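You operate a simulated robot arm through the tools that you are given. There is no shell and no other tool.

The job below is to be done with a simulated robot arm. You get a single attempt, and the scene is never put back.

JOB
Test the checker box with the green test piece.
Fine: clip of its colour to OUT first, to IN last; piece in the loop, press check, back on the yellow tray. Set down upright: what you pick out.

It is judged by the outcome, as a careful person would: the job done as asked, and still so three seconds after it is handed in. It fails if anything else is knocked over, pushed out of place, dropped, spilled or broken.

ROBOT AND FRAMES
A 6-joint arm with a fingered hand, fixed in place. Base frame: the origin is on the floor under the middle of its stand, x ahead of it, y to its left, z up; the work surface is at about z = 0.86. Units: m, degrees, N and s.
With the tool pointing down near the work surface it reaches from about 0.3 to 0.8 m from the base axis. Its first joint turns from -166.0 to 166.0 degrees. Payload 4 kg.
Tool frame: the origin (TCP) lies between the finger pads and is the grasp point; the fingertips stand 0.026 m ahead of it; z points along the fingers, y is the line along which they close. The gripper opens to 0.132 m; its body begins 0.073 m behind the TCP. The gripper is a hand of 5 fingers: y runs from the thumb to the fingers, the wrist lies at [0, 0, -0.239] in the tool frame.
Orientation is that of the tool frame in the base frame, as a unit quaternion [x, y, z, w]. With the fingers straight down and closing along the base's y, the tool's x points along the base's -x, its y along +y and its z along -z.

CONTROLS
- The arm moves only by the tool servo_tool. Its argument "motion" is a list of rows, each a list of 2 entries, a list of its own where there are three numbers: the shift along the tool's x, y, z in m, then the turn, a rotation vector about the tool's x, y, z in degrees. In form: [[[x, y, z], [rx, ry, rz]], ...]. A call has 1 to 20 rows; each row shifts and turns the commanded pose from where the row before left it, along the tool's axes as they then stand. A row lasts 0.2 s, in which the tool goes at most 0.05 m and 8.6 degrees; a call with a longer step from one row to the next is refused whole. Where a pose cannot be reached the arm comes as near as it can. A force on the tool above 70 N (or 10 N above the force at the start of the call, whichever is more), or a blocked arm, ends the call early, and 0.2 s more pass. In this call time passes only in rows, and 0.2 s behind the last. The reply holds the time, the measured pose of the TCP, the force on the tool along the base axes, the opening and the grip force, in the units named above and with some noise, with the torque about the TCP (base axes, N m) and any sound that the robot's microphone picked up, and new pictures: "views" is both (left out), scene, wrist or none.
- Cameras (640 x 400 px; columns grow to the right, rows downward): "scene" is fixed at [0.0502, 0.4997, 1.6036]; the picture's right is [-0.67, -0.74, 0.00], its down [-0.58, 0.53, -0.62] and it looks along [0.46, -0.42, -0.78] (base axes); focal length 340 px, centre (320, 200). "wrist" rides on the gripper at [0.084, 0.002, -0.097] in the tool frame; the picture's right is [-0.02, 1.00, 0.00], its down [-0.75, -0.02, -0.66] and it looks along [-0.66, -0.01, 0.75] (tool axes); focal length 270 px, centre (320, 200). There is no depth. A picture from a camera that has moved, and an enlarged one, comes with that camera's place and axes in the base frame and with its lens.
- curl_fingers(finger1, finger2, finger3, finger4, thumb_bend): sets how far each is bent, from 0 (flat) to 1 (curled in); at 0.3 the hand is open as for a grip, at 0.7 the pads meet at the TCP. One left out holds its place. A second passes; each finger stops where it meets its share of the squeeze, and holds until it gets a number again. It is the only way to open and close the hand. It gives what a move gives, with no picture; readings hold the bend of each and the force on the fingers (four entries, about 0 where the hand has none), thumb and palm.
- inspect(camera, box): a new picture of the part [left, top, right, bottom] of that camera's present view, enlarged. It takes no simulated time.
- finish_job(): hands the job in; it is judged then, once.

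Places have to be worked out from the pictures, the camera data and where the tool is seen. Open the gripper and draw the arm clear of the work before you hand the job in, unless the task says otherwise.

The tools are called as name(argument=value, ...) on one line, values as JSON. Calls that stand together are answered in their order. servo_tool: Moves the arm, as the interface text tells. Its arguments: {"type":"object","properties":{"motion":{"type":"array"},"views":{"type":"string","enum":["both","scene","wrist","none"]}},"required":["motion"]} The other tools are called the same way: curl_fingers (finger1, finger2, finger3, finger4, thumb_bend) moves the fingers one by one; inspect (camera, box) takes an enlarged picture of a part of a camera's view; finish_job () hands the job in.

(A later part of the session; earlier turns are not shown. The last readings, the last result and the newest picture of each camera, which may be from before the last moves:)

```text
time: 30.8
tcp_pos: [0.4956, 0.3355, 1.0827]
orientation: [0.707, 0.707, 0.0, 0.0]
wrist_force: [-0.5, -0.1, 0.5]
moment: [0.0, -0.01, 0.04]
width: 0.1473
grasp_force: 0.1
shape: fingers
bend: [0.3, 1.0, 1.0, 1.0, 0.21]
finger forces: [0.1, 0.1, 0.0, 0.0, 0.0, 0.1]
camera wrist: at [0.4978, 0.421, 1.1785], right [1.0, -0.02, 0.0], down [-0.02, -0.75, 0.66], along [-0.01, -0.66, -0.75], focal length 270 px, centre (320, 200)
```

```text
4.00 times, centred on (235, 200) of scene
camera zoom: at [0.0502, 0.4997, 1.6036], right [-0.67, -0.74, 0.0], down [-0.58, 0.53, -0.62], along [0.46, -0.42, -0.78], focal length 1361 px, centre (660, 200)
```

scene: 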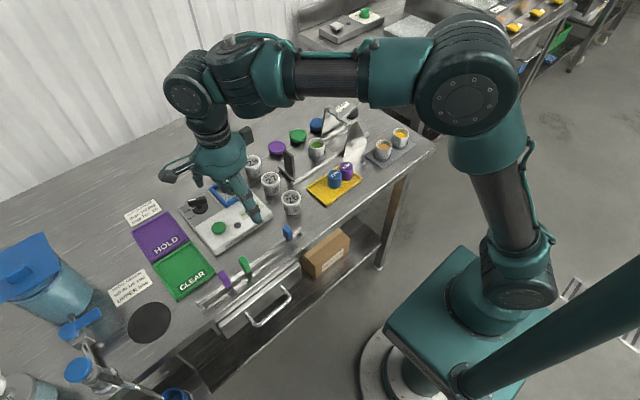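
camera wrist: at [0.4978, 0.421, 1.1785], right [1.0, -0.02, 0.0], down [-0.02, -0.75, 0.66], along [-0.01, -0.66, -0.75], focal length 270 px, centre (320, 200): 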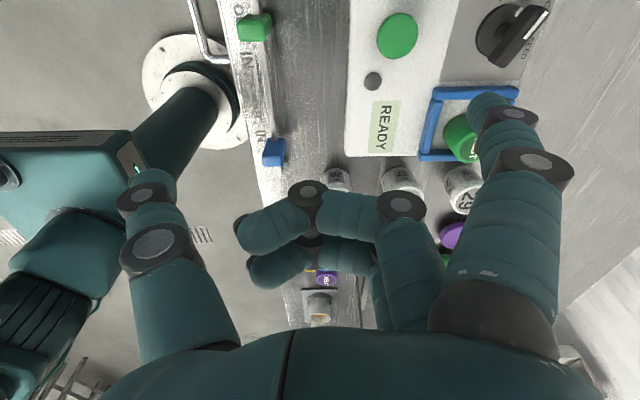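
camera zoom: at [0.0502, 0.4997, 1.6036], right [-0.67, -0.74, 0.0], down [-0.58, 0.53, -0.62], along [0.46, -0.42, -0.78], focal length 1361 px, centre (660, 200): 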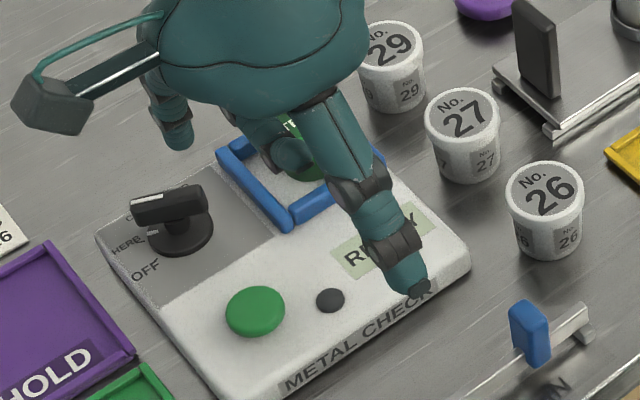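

The check button is at about (0.567, 0.371, ~0.90), and the pointer tip is almost over it. I shift 5 mm toward the robot and descend to about 2 cm above it.

servo_tool(motion=[[[0.001, -0.005, 0.03], [0, 0, 0]], [[0, 0, 0.04], [0, 0, 0]], [[0, 0, 0.035], [0, 0, 0]], [[0, 0, 0.025], [0, 0, 0]]])

inspect(camera="wrist", box=[380, 0, 600, 160])

inspect(camera="scene", box=[170, 160, 300, 260])

```text
time: 31.8
tcp_pos: [0.4916, 0.3367, 0.9509]
orientation: [0.707, 0.707, -0.001, 0.0]
wrist_force: [0.3, -0.5, 0.8]
moment: [-0.01, -0.04, -0.01]
width: 0.1473
grasp_force: 0.0
shape: fingers
bend: [0.3, 1.0, 1.0, 1.0, 0.2]
finger forces: [0.0, 0.0, 0.0, 0.0, 0.1, 0.1]
camera wrist: at [0.4929, 0.4217, 1.0477], right [1.0, -0.02, 0.0], down [-0.02, -0.75, 0.66], along [-0.01, -0.66, -0.75], focal length 270 px, centre (320, 200)
```

scene: 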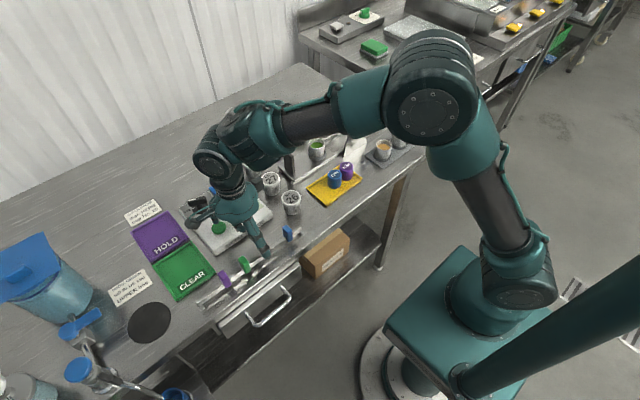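
wrist: 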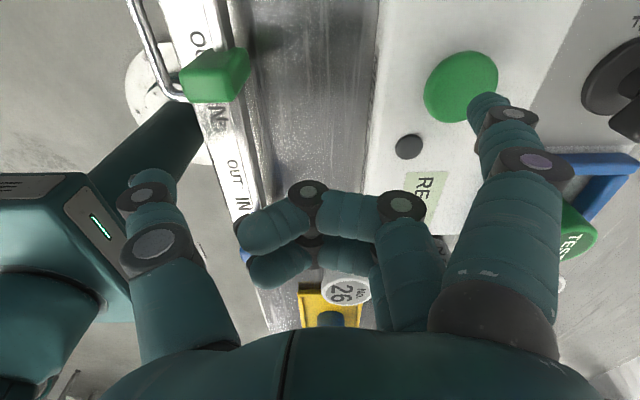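

```text
2.50 times, centred on (490, 80) of wrist
camera zoom: at [0.4929, 0.4217, 1.0477], right [1.0, -0.02, 0.0], down [-0.02, -0.75, 0.66], along [-0.01, -0.66, -0.75], focal length 676 px, centre (-105, 500)
```

zoom: 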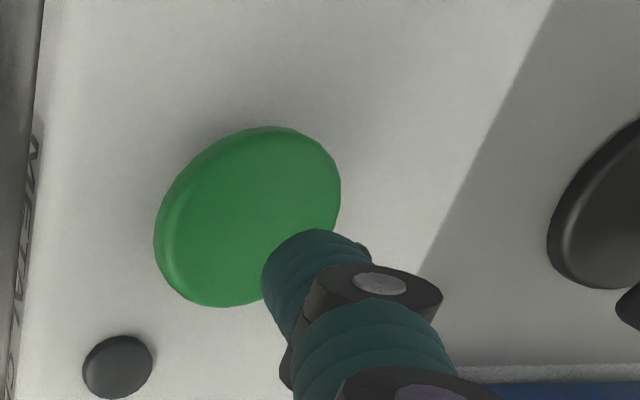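

```text
4.00 times, centred on (235, 210) of scene
camera zoom: at [0.0502, 0.4997, 1.6036], right [-0.67, -0.74, 0.0], down [-0.58, 0.53, -0.62], along [0.46, -0.42, -0.78], focal length 1361 px, centre (660, 160)
```

zoom: 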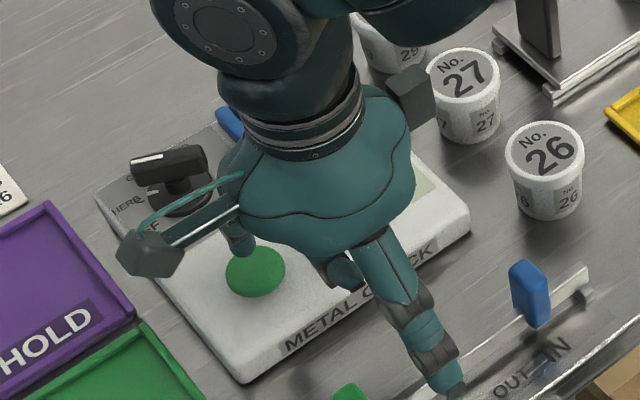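

The tip is directly above the button centre. I go down 10 mm, then press in small steps watching force and sound.

servo_tool(motion=[[[0, 0, 0.006], [0, 0, 0]], [[0, 0, 0.006], [0, 0, 0]], [[0, 0, 0.003], [0, 0, 0]]], views="none")

servo_tool(motion=[[[0, 0, 0.003], [0, 0, 0]]], views="none")

```text
time: 32.6
tcp_pos: [0.4907, 0.3359, 0.9355]
orientation: [0.707, 0.707, 0.0, -0.001]
wrist_force: [0.2, 0.2, -0.5]
moment: [0.0, 0.01, -0.02]
width: 0.1472
grasp_force: 0.1
shape: fingers
bend: [0.3, 1.0, 1.0, 1.0, 0.2]
finger forces: [0.0, 0.0, 0.0, 0.1, 0.0, 0.0]
```

```text
time: 33.0
tcp_pos: [0.4906, 0.3371, 0.9331]
orientation: [0.708, 0.706, -0.001, -0.001]
wrist_force: [0.2, 0.3, -0.1]
moment: [0.0, 0.02, 0.01]
width: 0.1474
grasp_force: 0.1
shape: fingers
bend: [0.3, 1.0, 1.0, 1.0, 0.2]
finger forces: [0.0, 0.1, 0.1, 0.0, 0.0, 0.1]
```

No contact yet (tip ≈0.905). I continue down in 2–3 mm steps.

servo_tool(motion=[[[0, 0, 0.003], [0, 0, 0]]], views="none")

inspect(camera="wrist", box=[380, 0, 600, 160])

```text
time: 33.4
tcp_pos: [0.4903, 0.3377, 0.9307]
orientation: [0.707, 0.707, -0.001, -0.001]
wrist_force: [0.2, -1.5, 0.4]
moment: [0.03, -0.07, -0.04]
width: 0.1476
grasp_force: 0.6
shape: fingers
bend: [0.3, 1.0, 1.0, 1.0, 0.2]
finger forces: [0.8, 0.0, 0.0, 0.0, 0.1, 0.1]
```

```text
2.50 times, centred on (490, 80) of wrist
camera zoom: at [0.4924, 0.4219, 1.0274], right [1.0, -0.02, 0.0], down [-0.02, -0.75, 0.66], along [-0.01, -0.66, -0.75], focal length 676 px, centre (-105, 500)
```

zoom: 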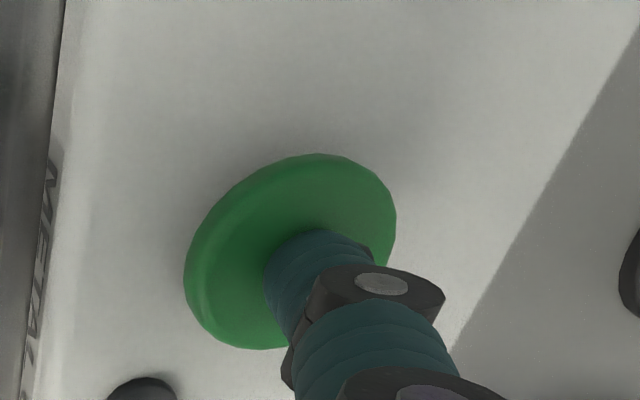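

First light touch on the button (0.8 N on finger 1). I press further in 2 mm steps.

servo_tool(motion=[[[0, 0, 0.002], [0, 0, 0]]], views="scene")

inspect(camera="scene", box=[170, 160, 300, 260])

```text
time: 33.8
tcp_pos: [0.4902, 0.3369, 0.9278]
orientation: [0.707, 0.707, 0.0, 0.0]
wrist_force: [0.6, 0.3, 1.5]
moment: [0.04, -0.09, -0.06]
width: 0.1476
grasp_force: 0.8
shape: fingers
bend: [0.3, 1.0, 1.0, 1.0, 0.2]
finger forces: [1.6, 0.0, 0.1, 0.0, 0.0, 0.0]
```

scene: 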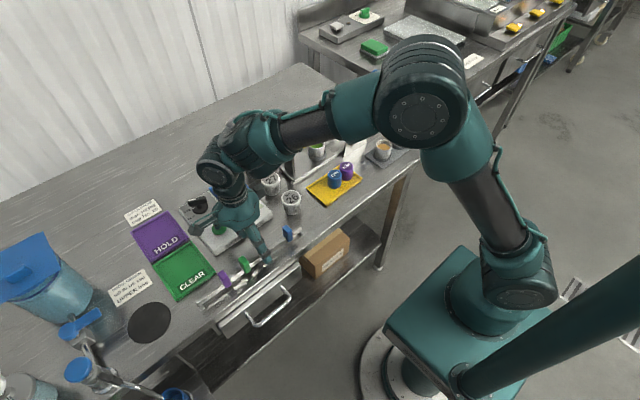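

```text
4.00 times, centred on (235, 210) of scene
camera zoom: at [0.0502, 0.4997, 1.6036], right [-0.67, -0.74, 0.0], down [-0.58, 0.53, -0.62], along [0.46, -0.42, -0.78], focal length 1361 px, centre (660, 160)
```

zoom: 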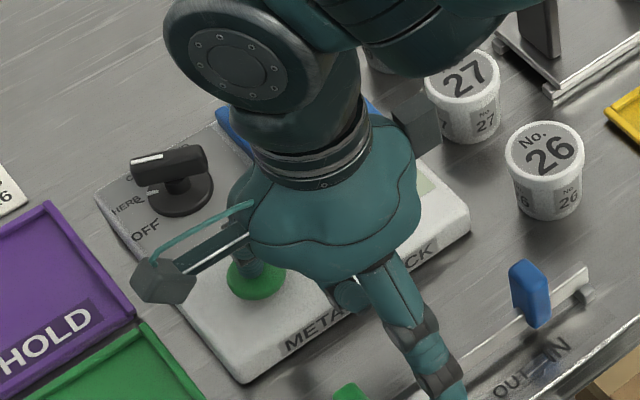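

The button is springy (1.6 N so far). I keep pressing 2 mm at a time.

servo_tool(motion=[[[0, 0, 0.002], [0, 0, 0]]], views="none")

servo_tool(motion=[[[0, 0, 0.0015], [0, 0, 0]]], views="wrist")

```text
time: 34.2
tcp_pos: [0.4903, 0.3368, 0.9255]
orientation: [0.708, 0.707, 0.0, 0.0]
wrist_force: [-1.3, 0.2, 2.1]
moment: [0.03, -0.16, -0.03]
width: 0.1481
grasp_force: 1.2
shape: fingers
bend: [0.3, 1.0, 1.0, 1.0, 0.2]
finger forces: [2.4, 0.0, 0.0, 0.0, 0.1, 0.0]
heard: click
```

```text
time: 34.6
tcp_pos: [0.49, 0.3373, 0.9251]
orientation: [0.707, 0.707, -0.001, -0.001]
wrist_force: [-0.8, -1.0, 4.1]
moment: [0.07, -0.23, -0.04]
width: 0.1478
grasp_force: 1.6
shape: fingers
bend: [0.3, 1.0, 1.0, 1.0, 0.2]
finger forces: [3.1, 0.0, 0.0, 0.0, 0.0, 0.1]
camera wrist: at [0.4923, 0.4222, 1.0217], right [1.0, -0.02, 0.0], down [-0.02, -0.75, 0.66], along [-0.01, -0.66, -0.75], focal length 270 px, centre (320, 200)
```

wrist: 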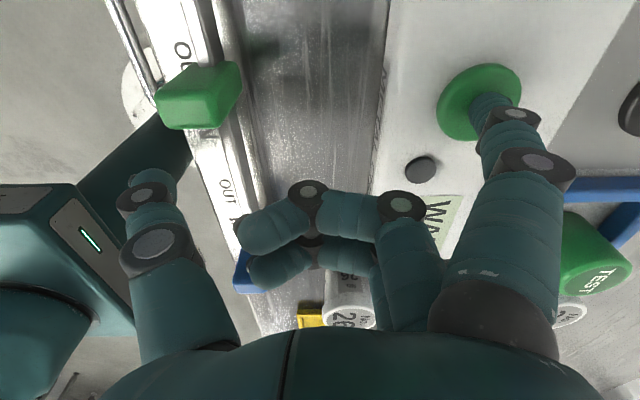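

Click heard and the display now reads "W…" (likely WAIT): the check is running. I release the button by rising straight up and then watch the display.

servo_tool(motion=[[[0, 0, -0.01], [0, 0, 0]], [[0, 0, -0.03], [0, 0, 0]], [[0, 0, -0.04], [0, 0, 0]], [[0, 0, -0.04], [0, 0, 0]], [[0, 0, -0.04], [0, 0, 0]]])

inspect(camera="wrist", box=[320, 0, 560, 180])

inspect(camera="scene", box=[170, 160, 300, 260])

```text
time: 35.8
tcp_pos: [0.49, 0.3361, 1.0854]
orientation: [0.707, 0.707, 0.0, -0.001]
wrist_force: [0.2, -0.2, -0.6]
moment: [0.0, 0.0, -0.01]
width: 0.148
grasp_force: 0.1
shape: fingers
bend: [0.3, 1.0, 1.0, 1.0, 0.2]
finger forces: [0.0, 0.0, 0.0, 0.0, 0.0, 0.0]
camera wrist: at [0.4919, 0.4213, 1.1818], right [1.0, -0.02, 0.0], down [-0.02, -0.75, 0.66], along [-0.01, -0.66, -0.75], focal length 270 px, centre (320, 200)
```

scene: 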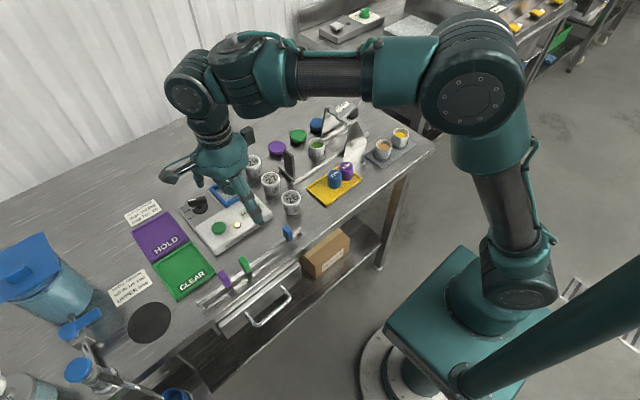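
wrist: 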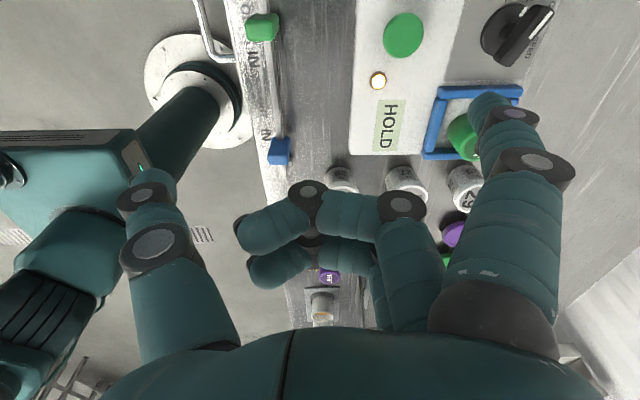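

```text
2.22 times, centred on (440, 90) of wrist
camera zoom: at [0.4919, 0.4213, 1.1818], right [1.0, -0.02, 0.0], down [-0.02, -0.75, 0.66], along [-0.01, -0.66, -0.75], focal length 601 px, centre (53, 444)
```

zoom: 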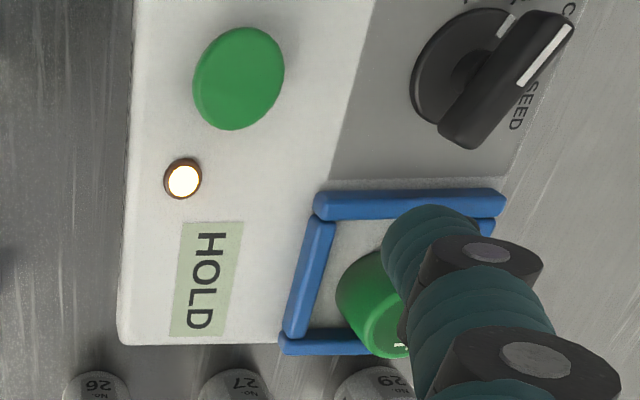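

```text
4.00 times, centred on (235, 210) of scene
camera zoom: at [0.0502, 0.4997, 1.6036], right [-0.67, -0.74, 0.0], down [-0.58, 0.53, -0.62], along [0.46, -0.42, -0.78], focal length 1361 px, centre (660, 160)
```

zoom: 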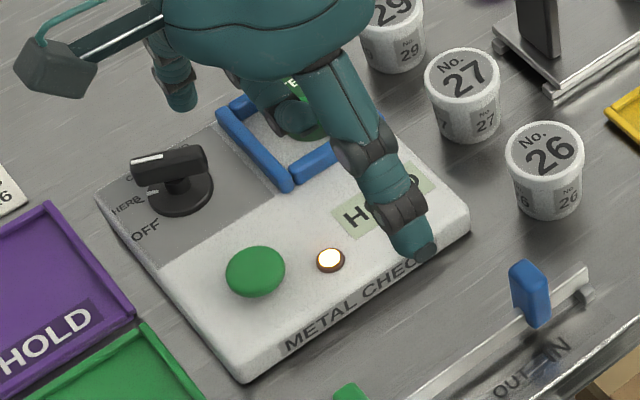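

The box reacted properly: lamp on and "HOLD" on the display, so the test piece was detected. Now I fetch the piece: open the grip shape at height and move back above the loop.

curl_fingers(finger1=0.38, finger2=0.48, finger3=0.48, finger4=0.38, thumb_bend=0.48)

servo_tool(motion=[[[-0.015, 0.0417, 0], [0, 0, 0]], [[-0.015, 0.0417, 0], [0, 0, 0]], [[-0.015, 0.0417, 0], [0, 0, 0]], [[-0.015, 0.0415, 0], [0, 0, 0]]])

inspect(camera="wrist", box=[200, 0, 460, 180])

```text
time: 36.8
tcp_pos: [0.489, 0.3361, 1.0844]
orientation: [0.707, 0.707, 0.0, -0.001]
wrist_force: [-0.4, 0.4, 0.1]
moment: [-0.03, -0.01, 0.01]
width: 0.098
grasp_force: 0.0
shape: fingers
bend: [0.38, 0.48, 0.48, 0.38, 0.48]
finger forces: [0.0, 0.0, 0.0, 0.1, 0.0, 0.0]
```

```text
time: 37.8
tcp_pos: [0.6575, 0.275, 1.0866]
orientation: [0.707, 0.707, 0.0, 0.001]
wrist_force: [0.1, -0.5, 0.5]
moment: [0.0, -0.02, 0.01]
width: 0.0981
grasp_force: 0.1
shape: fingers
bend: [0.38, 0.48, 0.48, 0.38, 0.48]
finger forces: [0.0, 0.0, 0.0, 0.0, 0.1, 0.0]
camera wrist: at [0.659, 0.3613, 1.1827], right [1.0, -0.02, 0.0], down [-0.02, -0.75, 0.66], along [-0.01, -0.66, -0.75], focal length 270 px, centre (320, 200)
```

scene: 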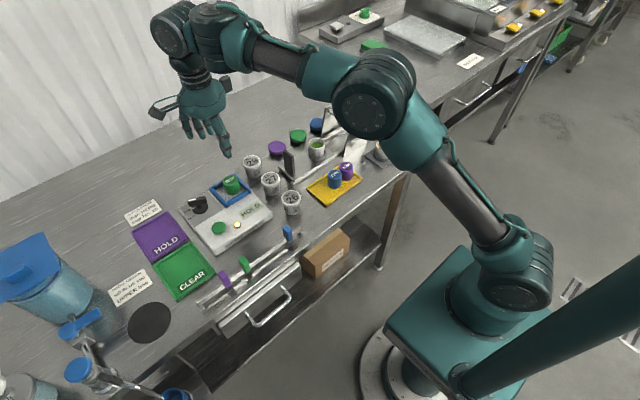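
wrist: 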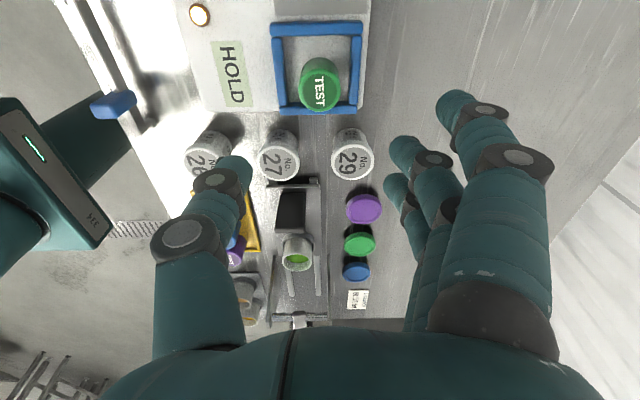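

```text
2.22 times, centred on (330, 90) of wrist
camera zoom: at [0.659, 0.3613, 1.1827], right [1.0, -0.02, 0.0], down [-0.02, -0.75, 0.66], along [-0.01, -0.66, -0.75], focal length 601 px, centre (298, 444)
```

zoom: 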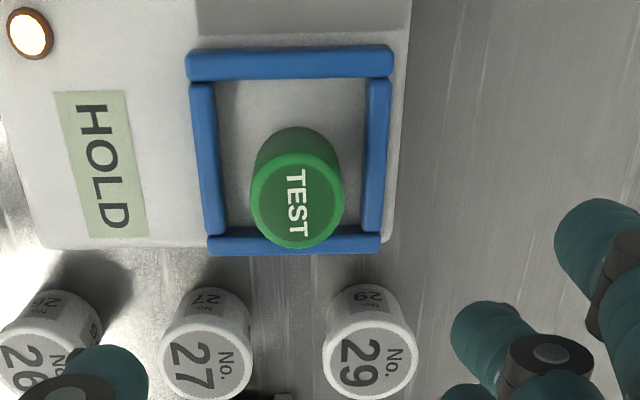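

The piece's top centre computes to (0.657, 0.274); the TCP is right above it. I descend to z≈0.942, the height at which the tips were clear of the loop's bars before.

servo_tool(motion=[[[0, 0, 0.04], [0, 0, 0]], [[0, 0, 0.04], [0, 0, 0]], [[0, 0, 0.035], [0, 0, 0]], [[0, 0, 0.02], [0, 0, 0]], [[0, 0, 0.0085], [0, 0, 0]]])

inspect(camera="wrist", box=[200, 60, 460, 240])

inspect(camera="scene", box=[190, 150, 260, 210])

```text
time: 39.0
tcp_pos: [0.6569, 0.2768, 0.941]
orientation: [0.707, 0.707, 0.0, 0.0]
wrist_force: [-0.2, -0.2, -0.1]
moment: [-0.01, -0.01, 0.0]
width: 0.0982
grasp_force: 0.0
shape: fingers
bend: [0.38, 0.48, 0.48, 0.38, 0.48]
finger forces: [0.1, 0.0, 0.0, 0.0, 0.0, 0.0]
camera wrist: at [0.6581, 0.3617, 1.0376], right [1.0, -0.02, 0.0], down [-0.02, -0.75, 0.66], along [-0.01, -0.66, -0.75], focal length 270 px, centre (320, 200)
```

scene: 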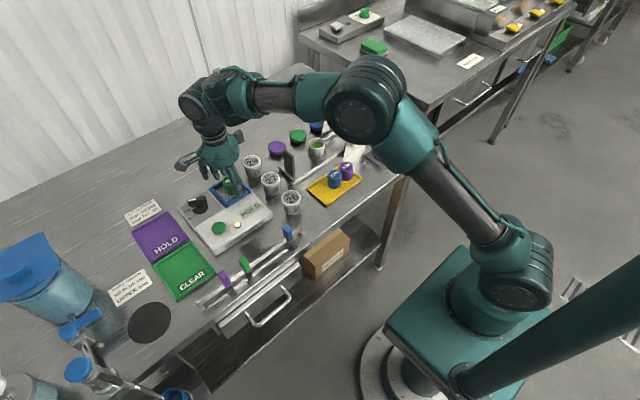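
wrist: 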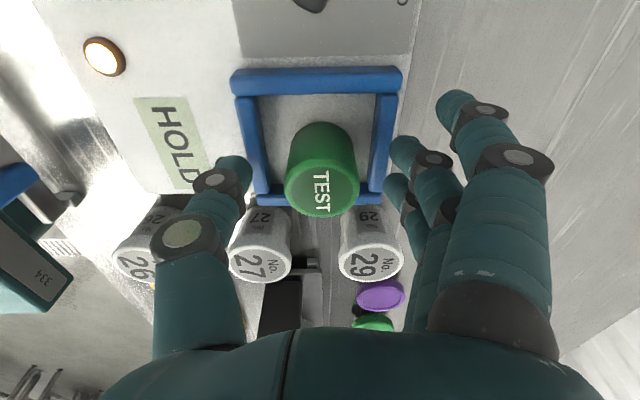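

```text
2.22 times, centred on (330, 150) of wrist
camera zoom: at [0.6581, 0.3617, 1.0376], right [1.0, -0.02, 0.0], down [-0.02, -0.75, 0.66], along [-0.01, -0.66, -0.75], focal length 601 px, centre (298, 311)
```

zoom: 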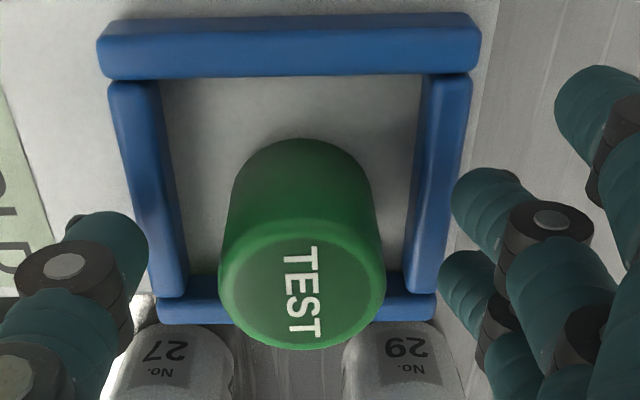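

```text
6.67 times, centred on (225, 180) of scene
camera zoom: at [0.0502, 0.4997, 1.6036], right [-0.67, -0.74, 0.0], down [-0.58, 0.53, -0.62], along [0.46, -0.42, -0.78], focal length 2268 px, centre (953, 333)
```

zoom: 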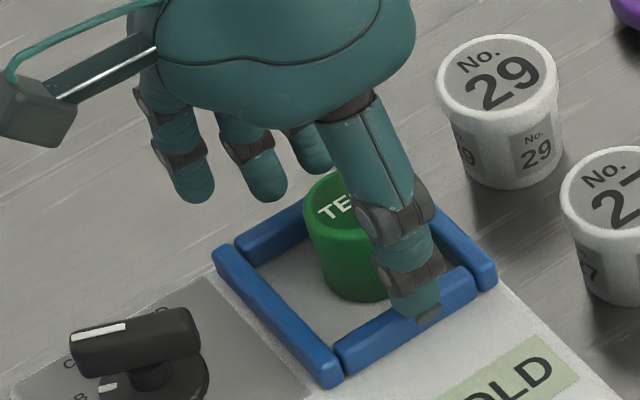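

The piece is centred between the open fingers and nothing is touching. I close fingers 2, 3 and the thumb on it here.

curl_fingers(finger2=0.7, finger3=0.7, thumb_bend=0.7)

inspect(camera="wrist", box=[200, 60, 460, 240])

inspect(camera="scene", box=[190, 150, 260, 210])

```text
time: 40.0
tcp_pos: [0.6551, 0.2757, 0.9411]
orientation: [0.707, 0.707, -0.001, 0.0]
wrist_force: [0.6, 0.6, 0.1]
moment: [0.0, -0.01, 0.01]
width: 0.0782
grasp_force: 13.0
shape: fingers
bend: [0.38, 0.63, 0.6, 0.38, 0.64]
finger forces: [0.0, 5.1, 8.2, 0.1, 13.3, 0.0]
```

```text
2.22 times, centred on (330, 150) of wrist
camera zoom: at [0.6582, 0.3617, 1.0381], right [1.0, -0.02, 0.0], down [-0.02, -0.75, 0.66], along [-0.01, -0.66, -0.75], focal length 601 px, centre (298, 311)
```

zoom: 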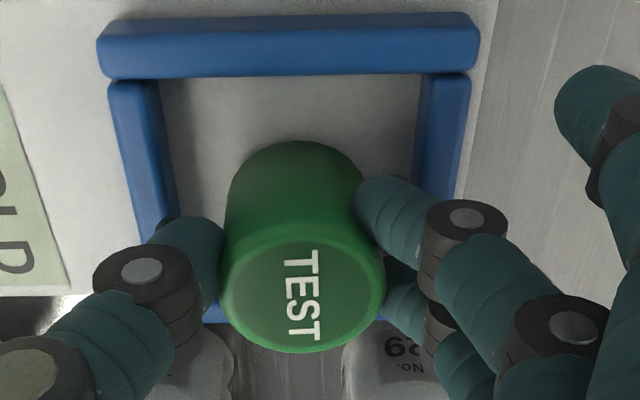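

```text
6.67 times, centred on (225, 180) of scene
camera zoom: at [0.0502, 0.4997, 1.6036], right [-0.67, -0.74, 0.0], down [-0.58, 0.53, -0.62], along [0.46, -0.42, -0.78], focal length 2268 px, centre (953, 333)
```

zoom: 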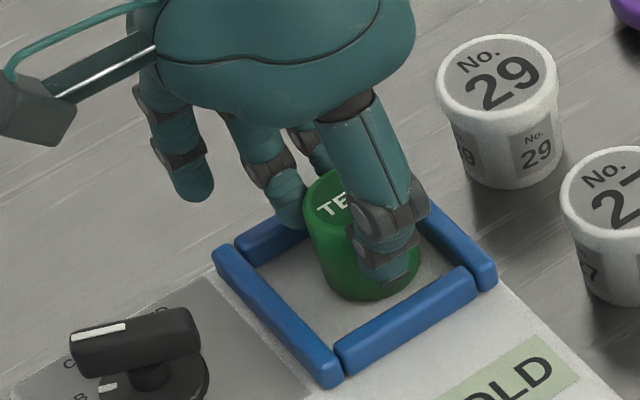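

Grip is again 13 N and balanced with the same finger bends. I lift gently out of the loop and check the piece's attitude.

servo_tool(motion=[[[0, 0, -0.008], [0, 0, 0]], [[0, 0, -0.015], [0, 0, 0]], [[0, 0, -0.03], [0, 0, 0]], [[0, 0, -0.04], [0, 0, 0]], [[0, 0, -0.04], [0, 0, 0]]])

inspect(camera="wrist", box=[200, 60, 460, 240])

inspect(camera="scene", box=[170, 90, 270, 210])

```text
time: 41.2
tcp_pos: [0.6569, 0.2766, 1.0749]
orientation: [0.707, 0.707, 0.0, 0.0]
wrist_force: [0.2, -0.2, -1.3]
moment: [0.0, -0.02, -0.03]
width: 0.078
grasp_force: 13.5
shape: fingers
bend: [0.38, 0.63, 0.6, 0.38, 0.64]
finger forces: [0.1, 5.2, 8.2, 0.1, 13.2, 0.0]
camera wrist: at [0.6584, 0.3615, 1.1713], right [1.0, -0.02, 0.0], down [-0.01, -0.75, 0.66], along [-0.01, -0.66, -0.75], focal length 270 px, centre (320, 200)
```

scene: 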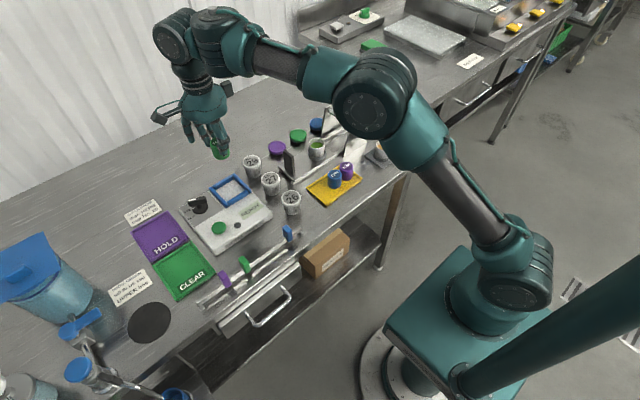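
wrist: 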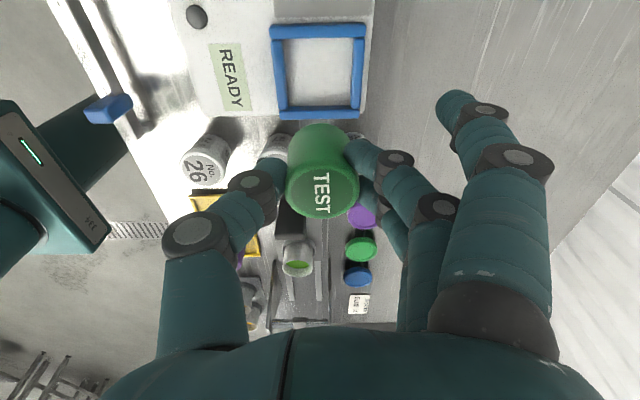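

```text
2.22 times, centred on (330, 150) of wrist
camera zoom: at [0.6584, 0.3615, 1.1713], right [1.0, -0.02, 0.0], down [-0.01, -0.75, 0.66], along [-0.01, -0.66, -0.75], focal length 601 px, centre (298, 311)
```

zoom: 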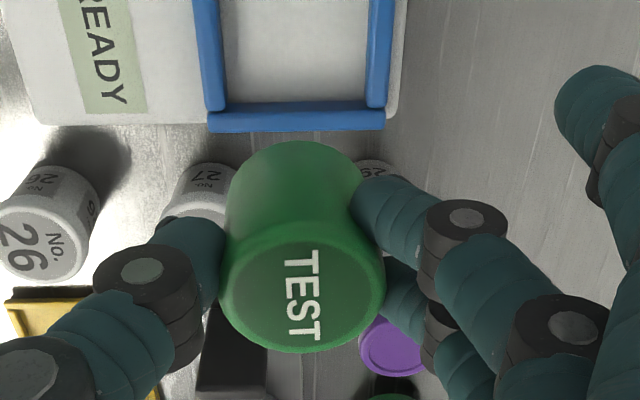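

```text
3.33 times, centred on (220, 150) of scene
camera zoom: at [0.0502, 0.4997, 1.6036], right [-0.67, -0.74, 0.0], down [-0.58, 0.53, -0.62], along [0.46, -0.42, -0.78], focal length 1134 px, centre (653, 367)
```

zoom: 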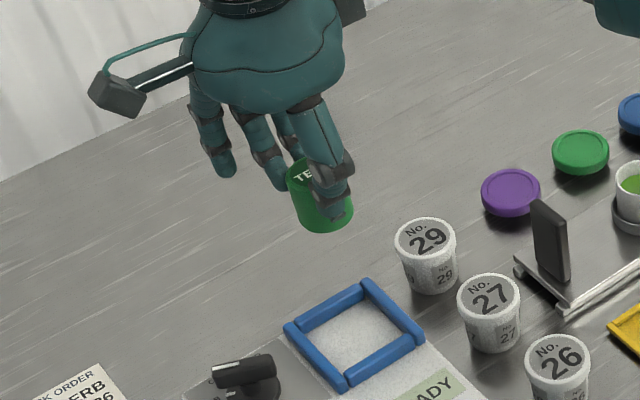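

The checker is back to READY and the piece is held upright. Both grasps have identical finger bends, so returning the hand to the same x/y as the first grasp (TCP ≈ (0.5006, 0.0867)) puts the piece back in its place on the yellow tray. I carry it there at height.

servo_tool(motion=[[[-0.02, -0.016, 0], [0, 0, 0]], [[-0.03, -0.025, 0], [0, 0, 0]], [[-0.03, -0.025, 0], [0, 0, 0]], [[-0.03, -0.025, 0], [0, 0, 0]], [[-0.03, -0.025, 0], [0, 0, 0]], [[-0.03, -0.025, 0], [0, 0, 0]], [[-0.0198, -0.015, 0], [0, 0, 0]]])

inspect(camera="wrist", box=[160, 60, 500, 280])

inspect(camera="scene", box=[260, 80, 390, 220])

```text
time: 42.8
tcp_pos: [0.5013, 0.0864, 1.0745]
orientation: [0.708, 0.707, 0.0, 0.0]
wrist_force: [-0.5, 0.0, 0.4]
moment: [0.05, 0.0, 0.03]
width: 0.0785
grasp_force: 13.0
shape: fingers
bend: [0.38, 0.63, 0.6, 0.38, 0.64]
finger forces: [0.0, 5.3, 8.3, 0.1, 12.9, 0.0]
camera wrist: at [0.5032, 0.1715, 1.1715], right [1.0, -0.02, 0.0], down [-0.02, -0.75, 0.66], along [-0.01, -0.66, -0.75], focal length 270 px, centre (320, 200)
```

scene: 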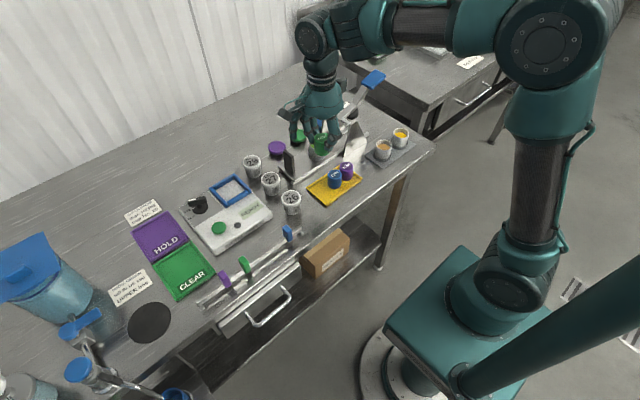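
wrist: 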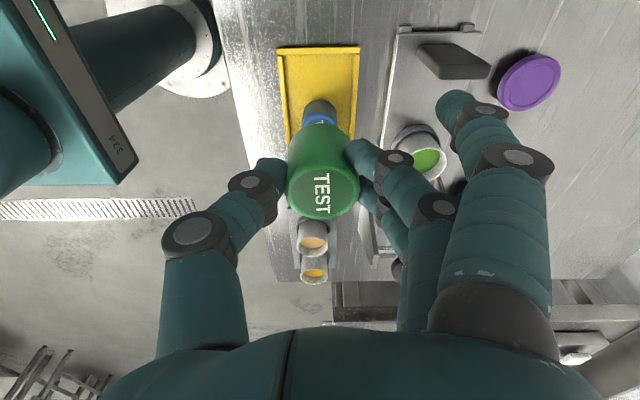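

```text
1.82 times, centred on (330, 170) of wrist
camera zoom: at [0.5032, 0.1715, 1.1715], right [1.0, -0.02, 0.0], down [-0.02, -0.75, 0.66], along [-0.01, -0.66, -0.75], focal length 491 px, centre (302, 254)
```

zoom: 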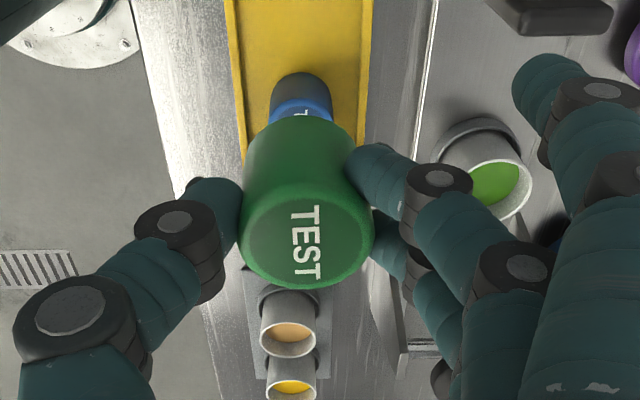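

```text
2.86 times, centred on (325, 150) of scene
camera zoom: at [0.0502, 0.4997, 1.6036], right [-0.67, -0.74, 0.0], down [-0.58, 0.53, -0.62], along [0.46, -0.42, -0.78], focal length 972 px, centre (306, 343)
```

zoom: 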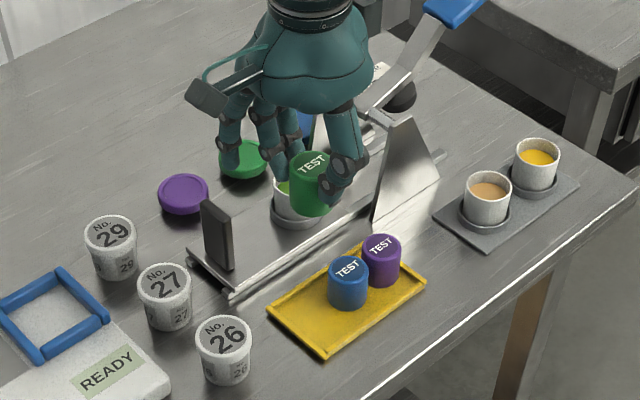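

Over the tray now; the free space beside the blue piece has about 7 mm total slack. I correct 0.7 mm in x and descend to just above the blue piece's height for an alignment check.

servo_tool(motion=[[[0.0002, -0.0007, 0.02], [0, 0, 0]], [[0, 0, 0.035], [0, 0, 0]], [[0, 0, 0.035], [0, 0, 0]], [[0, 0, 0.017], [0, 0, 0]]])

inspect(camera="wrist", box=[160, 60, 500, 280])

inspect(camera="scene", box=[290, 130, 370, 210])

```text
time: 43.8
tcp_pos: [0.5003, 0.0867, 0.9668]
orientation: [0.707, 0.708, 0.0, 0.0]
wrist_force: [0.1, 0.0, -0.8]
moment: [0.02, 0.02, -0.02]
width: 0.0784
grasp_force: 12.9
shape: fingers
bend: [0.38, 0.63, 0.6, 0.38, 0.65]
finger forces: [0.0, 5.3, 8.3, 0.0, 12.9, 0.0]
camera wrist: at [0.503, 0.1718, 1.0641], right [1.0, -0.02, 0.0], down [-0.02, -0.75, 0.66], along [-0.01, -0.66, -0.75], focal length 270 px, centre (320, 200)
```

scene: 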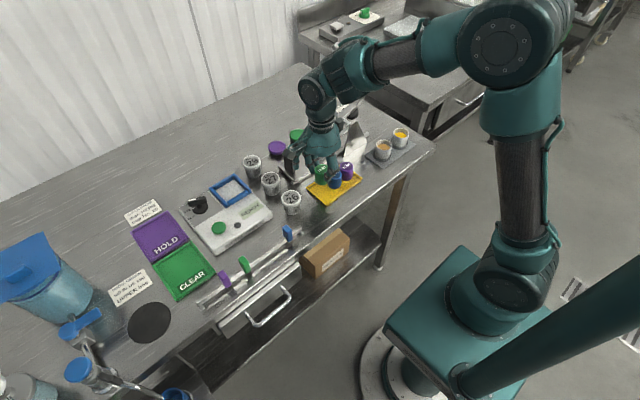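
wrist: 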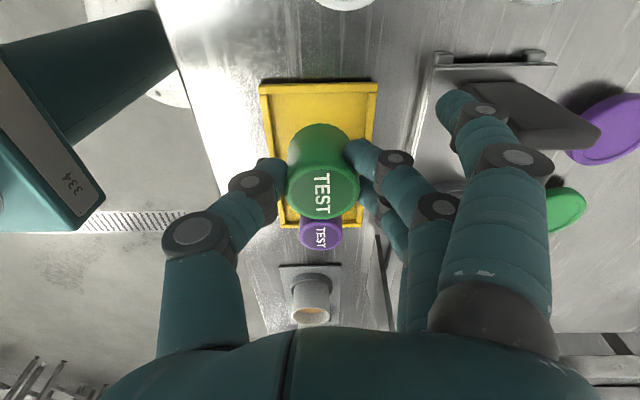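

```text
1.82 times, centred on (330, 170) of wrist
camera zoom: at [0.503, 0.1718, 1.0641], right [1.0, -0.02, 0.0], down [-0.02, -0.75, 0.66], along [-0.01, -0.66, -0.75], focal length 491 px, centre (302, 254)
```

zoom: 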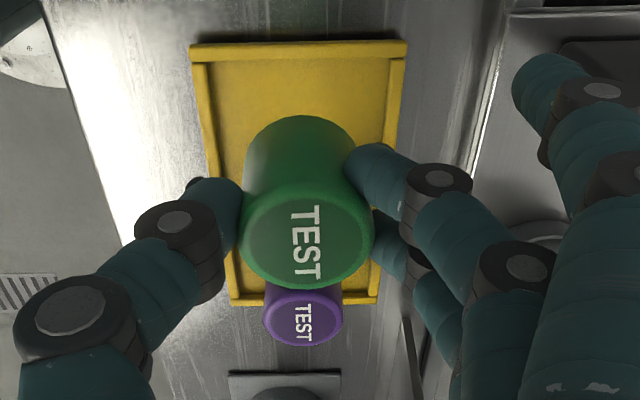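

```text
5.00 times, centred on (330, 170) of scene
camera zoom: at [0.0502, 0.4997, 1.6036], right [-0.67, -0.74, 0.0], down [-0.58, 0.53, -0.62], along [0.46, -0.42, -0.78], focal length 1701 px, centre (270, 350)
```

zoom: 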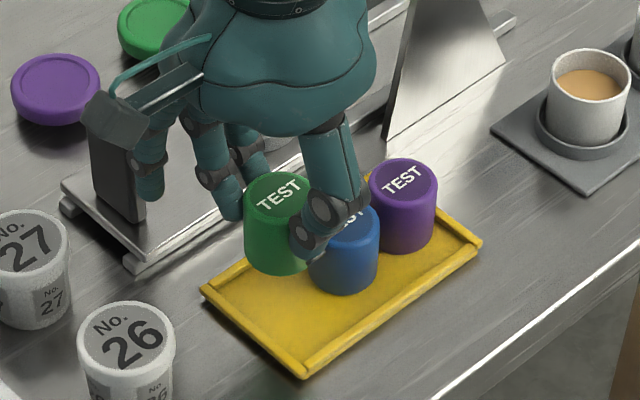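

Alignment matches the original pick. I bias 1 mm away from the blue piece and lower to a few millimetres above the tray floor.

servo_tool(motion=[[[0.001, 0, 0.015], [0, 0, 0]], [[0, 0, 0.015], [0, 0, 0]], [[0, 0, 0.01], [0, 0, 0]]])

inspect(camera="scene", box=[290, 130, 370, 210])

inspect(camera="wrist", box=[220, 80, 440, 240])

```text
time: 44.6
tcp_pos: [0.5001, 0.088, 0.9273]
orientation: [0.708, 0.706, 0.001, -0.001]
wrist_force: [-0.5, 1.3, -0.8]
moment: [0.02, -0.01, 0.01]
width: 0.0779
grasp_force: 12.9
shape: fingers
bend: [0.38, 0.63, 0.6, 0.38, 0.65]
finger forces: [0.1, 5.4, 8.2, 0.1, 12.9, 0.0]
camera wrist: at [0.5024, 0.1733, 1.0239], right [1.0, -0.02, 0.0], down [-0.02, -0.75, 0.66], along [-0.01, -0.66, -0.75], focal length 270 px, centre (320, 200)
```

scene: 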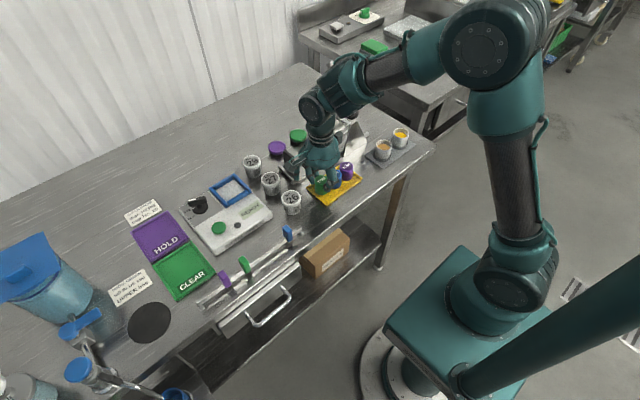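
wrist: 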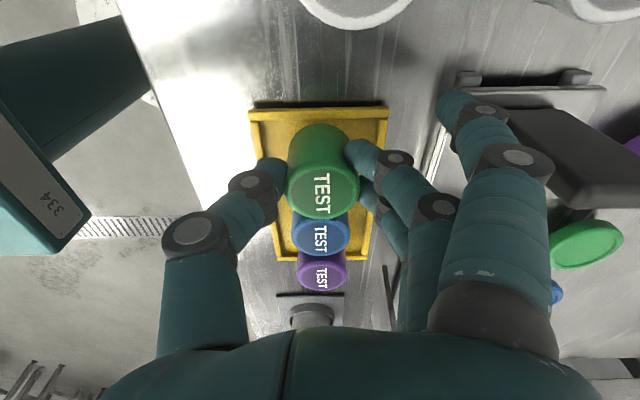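

```text
5.00 times, centred on (330, 170) of scene
camera zoom: at [0.0502, 0.4997, 1.6036], right [-0.67, -0.74, 0.0], down [-0.58, 0.53, -0.62], along [0.46, -0.42, -0.78], focal length 1701 px, centre (270, 350)
```

zoom: 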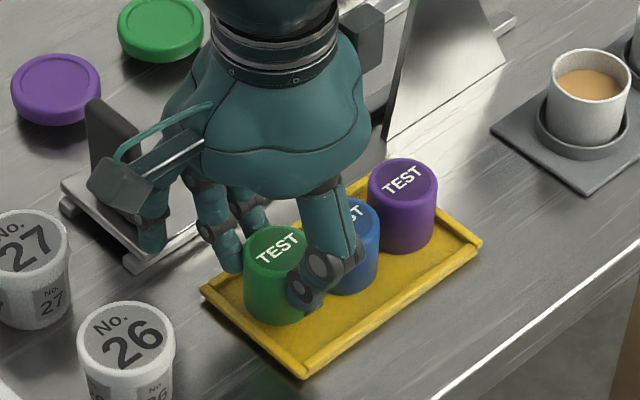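

```text
2.50 times, centred on (330, 160) of wrist
camera zoom: at [0.5024, 0.1733, 1.0239], right [1.0, -0.02, 0.0], down [-0.02, -0.75, 0.66], along [-0.01, -0.66, -0.75], focal length 676 px, centre (295, 300)
```

zoom: 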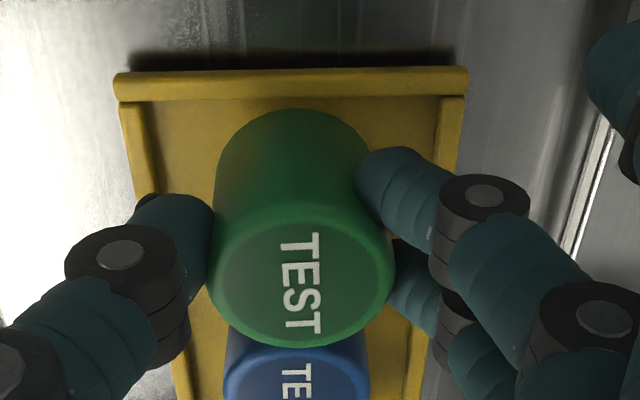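

The piece hangs inside the tray rim with clear space on all sides. I continue downward in 2–3 mm steps until I feel the tray floor.

servo_tool(motion=[[[0, 0, 0.003], [0, 0, 0]], [[0, 0, 0.002], [0, 0, 0]]], views="none")

servo_tool(motion=[[[0, 0, 0.002], [0, 0, 0]]], views="none")

```text
time: 45.2
tcp_pos: [0.5009, 0.088, 0.9233]
orientation: [0.707, 0.707, 0.0, 0.001]
wrist_force: [0.4, -0.3, -0.7]
moment: [0.03, 0.01, -0.01]
width: 0.0783
grasp_force: 13.5
shape: fingers
bend: [0.38, 0.63, 0.6, 0.38, 0.65]
finger forces: [0.0, 5.3, 8.2, 0.0, 12.9, 0.1]
```

```text
time: 45.6
tcp_pos: [0.5011, 0.0877, 0.9215]
orientation: [0.707, 0.707, 0.001, 0.002]
wrist_force: [-1.1, -2.1, 5.4]
moment: [-0.06, -0.05, -0.01]
width: 0.0785
grasp_force: 13.7
shape: fingers
bend: [0.38, 0.64, 0.61, 0.38, 0.65]
finger forces: [0.0, 5.6, 8.4, 0.0, 13.8, 0.1]
```

Contact with the tray floor (5 N upward). I relieve 1 mm and open the three fingers a little.

servo_tool(motion=[[[0, 0, -0.001], [0, 0, 0]]], views="none")

curl_fingers(finger2=0.55, finger3=0.52, thumb_bend=0.56)

inspect(camera="wrist", box=[220, 80, 440, 240])

inspect(camera="scene", box=[290, 130, 370, 210])

```text
time: 46.0
tcp_pos: [0.5011, 0.0888, 0.9215]
orientation: [0.707, 0.707, 0.0, 0.0]
wrist_force: [0.7, -0.4, 2.1]
moment: [0.05, -0.07, 0.0]
width: 0.0782
grasp_force: 13.7
shape: fingers
bend: [0.38, 0.64, 0.61, 0.38, 0.65]
finger forces: [0.1, 6.0, 8.5, 0.0, 13.2, 0.1]
```

```text
time: 47.0
tcp_pos: [0.5007, 0.0887, 0.9214]
orientation: [0.707, 0.707, 0.0, 0.0]
wrist_force: [0.5, 0.2, 0.3]
moment: [-0.02, -0.01, -0.01]
width: 0.0841
grasp_force: 0.1
shape: fingers
bend: [0.38, 0.55, 0.52, 0.38, 0.56]
finger forces: [0.0, 0.0, 0.0, 0.0, 0.0, 0.0]
```

```text
2.50 times, centred on (330, 160) of wrist
camera zoom: at [0.5022, 0.1735, 1.018], right [1.0, -0.02, 0.0], down [-0.02, -0.75, 0.66], along [-0.01, -0.66, -0.75], focal length 676 px, centre (295, 300)
```

zoom: 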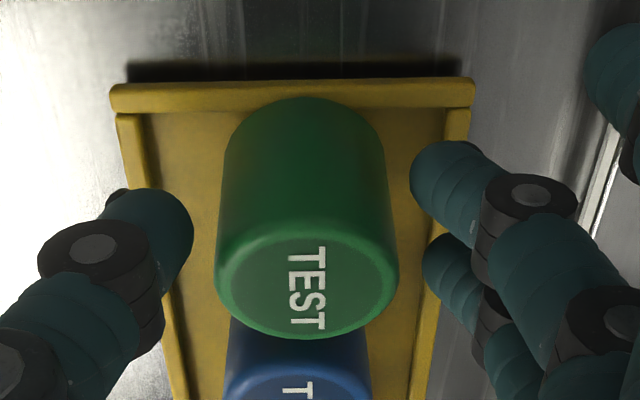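

```text
5.00 times, centred on (330, 170) of scene
camera zoom: at [0.0502, 0.4997, 1.6036], right [-0.67, -0.74, 0.0], down [-0.58, 0.53, -0.62], along [0.46, -0.42, -0.78], focal length 1701 px, centre (270, 350)
```

zoom: 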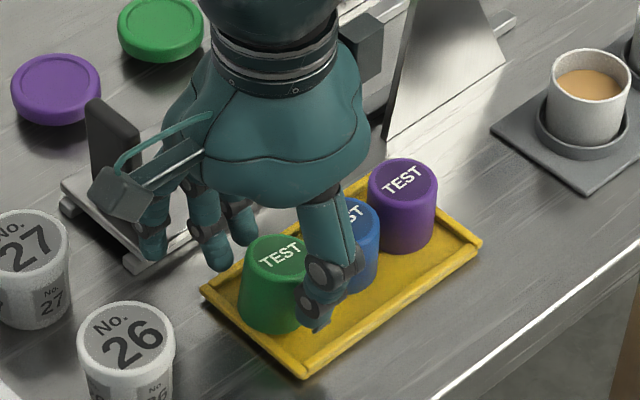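

The piece looks slightly tilted, perhaps with its +y edge on the tray rim. I zoom in before doing anything else.

inspect(camera="scene", box=[310, 160, 360, 205])

inspect(camera="wrist", box=[250, 90, 390, 240])

```text
8.89 times, centred on (335, 182) of scene
camera zoom: at [0.0502, 0.4997, 1.6036], right [-0.67, -0.74, 0.0], down [-0.58, 0.53, -0.62], along [0.46, -0.42, -0.78], focal length 3024 px, centre (187, 356)
```

zoom: 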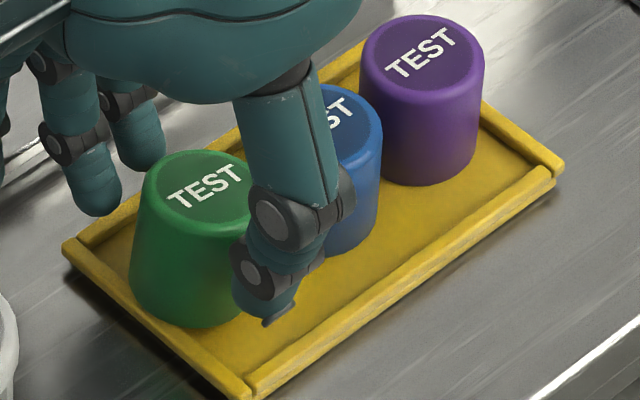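

```text
2.67 times, centred on (320, 165) of wrist
camera zoom: at [0.5022, 0.1735, 1.018], right [1.0, -0.02, 0.0], down [-0.02, -0.75, 0.66], along [-0.01, -0.66, -0.75], focal length 721 px, centre (320, 293)
```

zoom: 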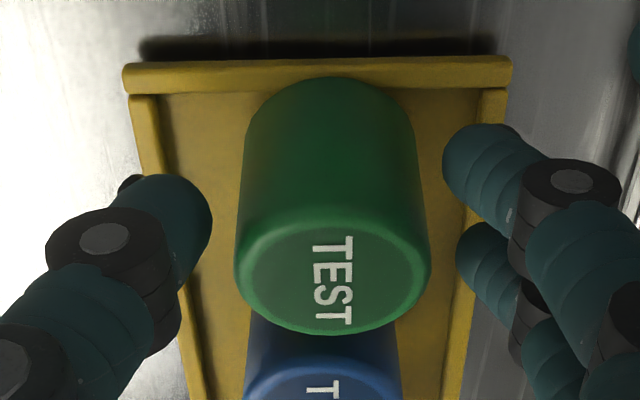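

The green piece sits tilted with its +y bottom edge on the tray rim, so it must be re‑placed about 5 mm further from the rim. I re‑grip it gently as it is.

curl_fingers(finger2=0.7, finger3=0.7, thumb_bend=0.7)

inspect(camera="scene", box=[310, 160, 360, 205])

inspect(camera="wrist", box=[250, 90, 390, 240])

```text
time: 48.0
tcp_pos: [0.4997, 0.0878, 0.92]
orientation: [0.708, 0.707, -0.001, 0.0]
wrist_force: [1.0, -0.2, 0.8]
moment: [-0.03, -0.02, -0.02]
width: 0.0771
grasp_force: 12.8
shape: fingers
bend: [0.38, 0.63, 0.59, 0.38, 0.65]
finger forces: [0.1, 4.4, 8.1, 0.1, 12.5, 0.0]
```

```text
8.89 times, centred on (335, 182) of scene
camera zoom: at [0.0502, 0.4997, 1.6036], right [-0.67, -0.74, 0.0], down [-0.58, 0.53, -0.62], along [0.46, -0.42, -0.78], focal length 3024 px, centre (187, 356)
```

zoom: 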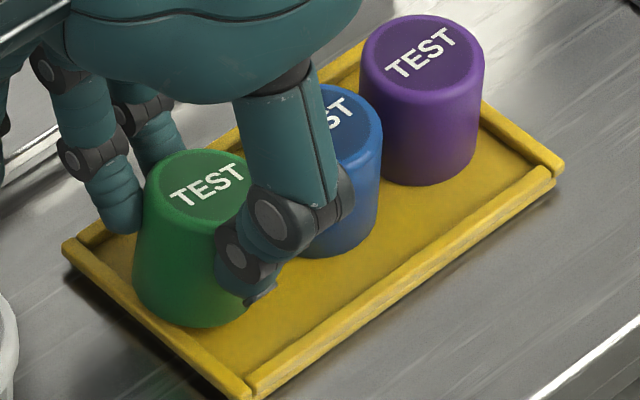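

```text
2.67 times, centred on (320, 165) of wrist
camera zoom: at [0.5022, 0.1735, 1.018], right [1.0, -0.02, 0.0], down [-0.02, -0.75, 0.66], along [-0.01, -0.66, -0.75], focal length 721 px, centre (320, 293)
```

zoom: 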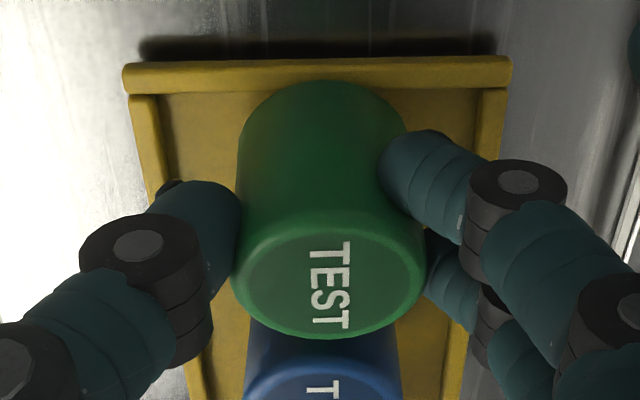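

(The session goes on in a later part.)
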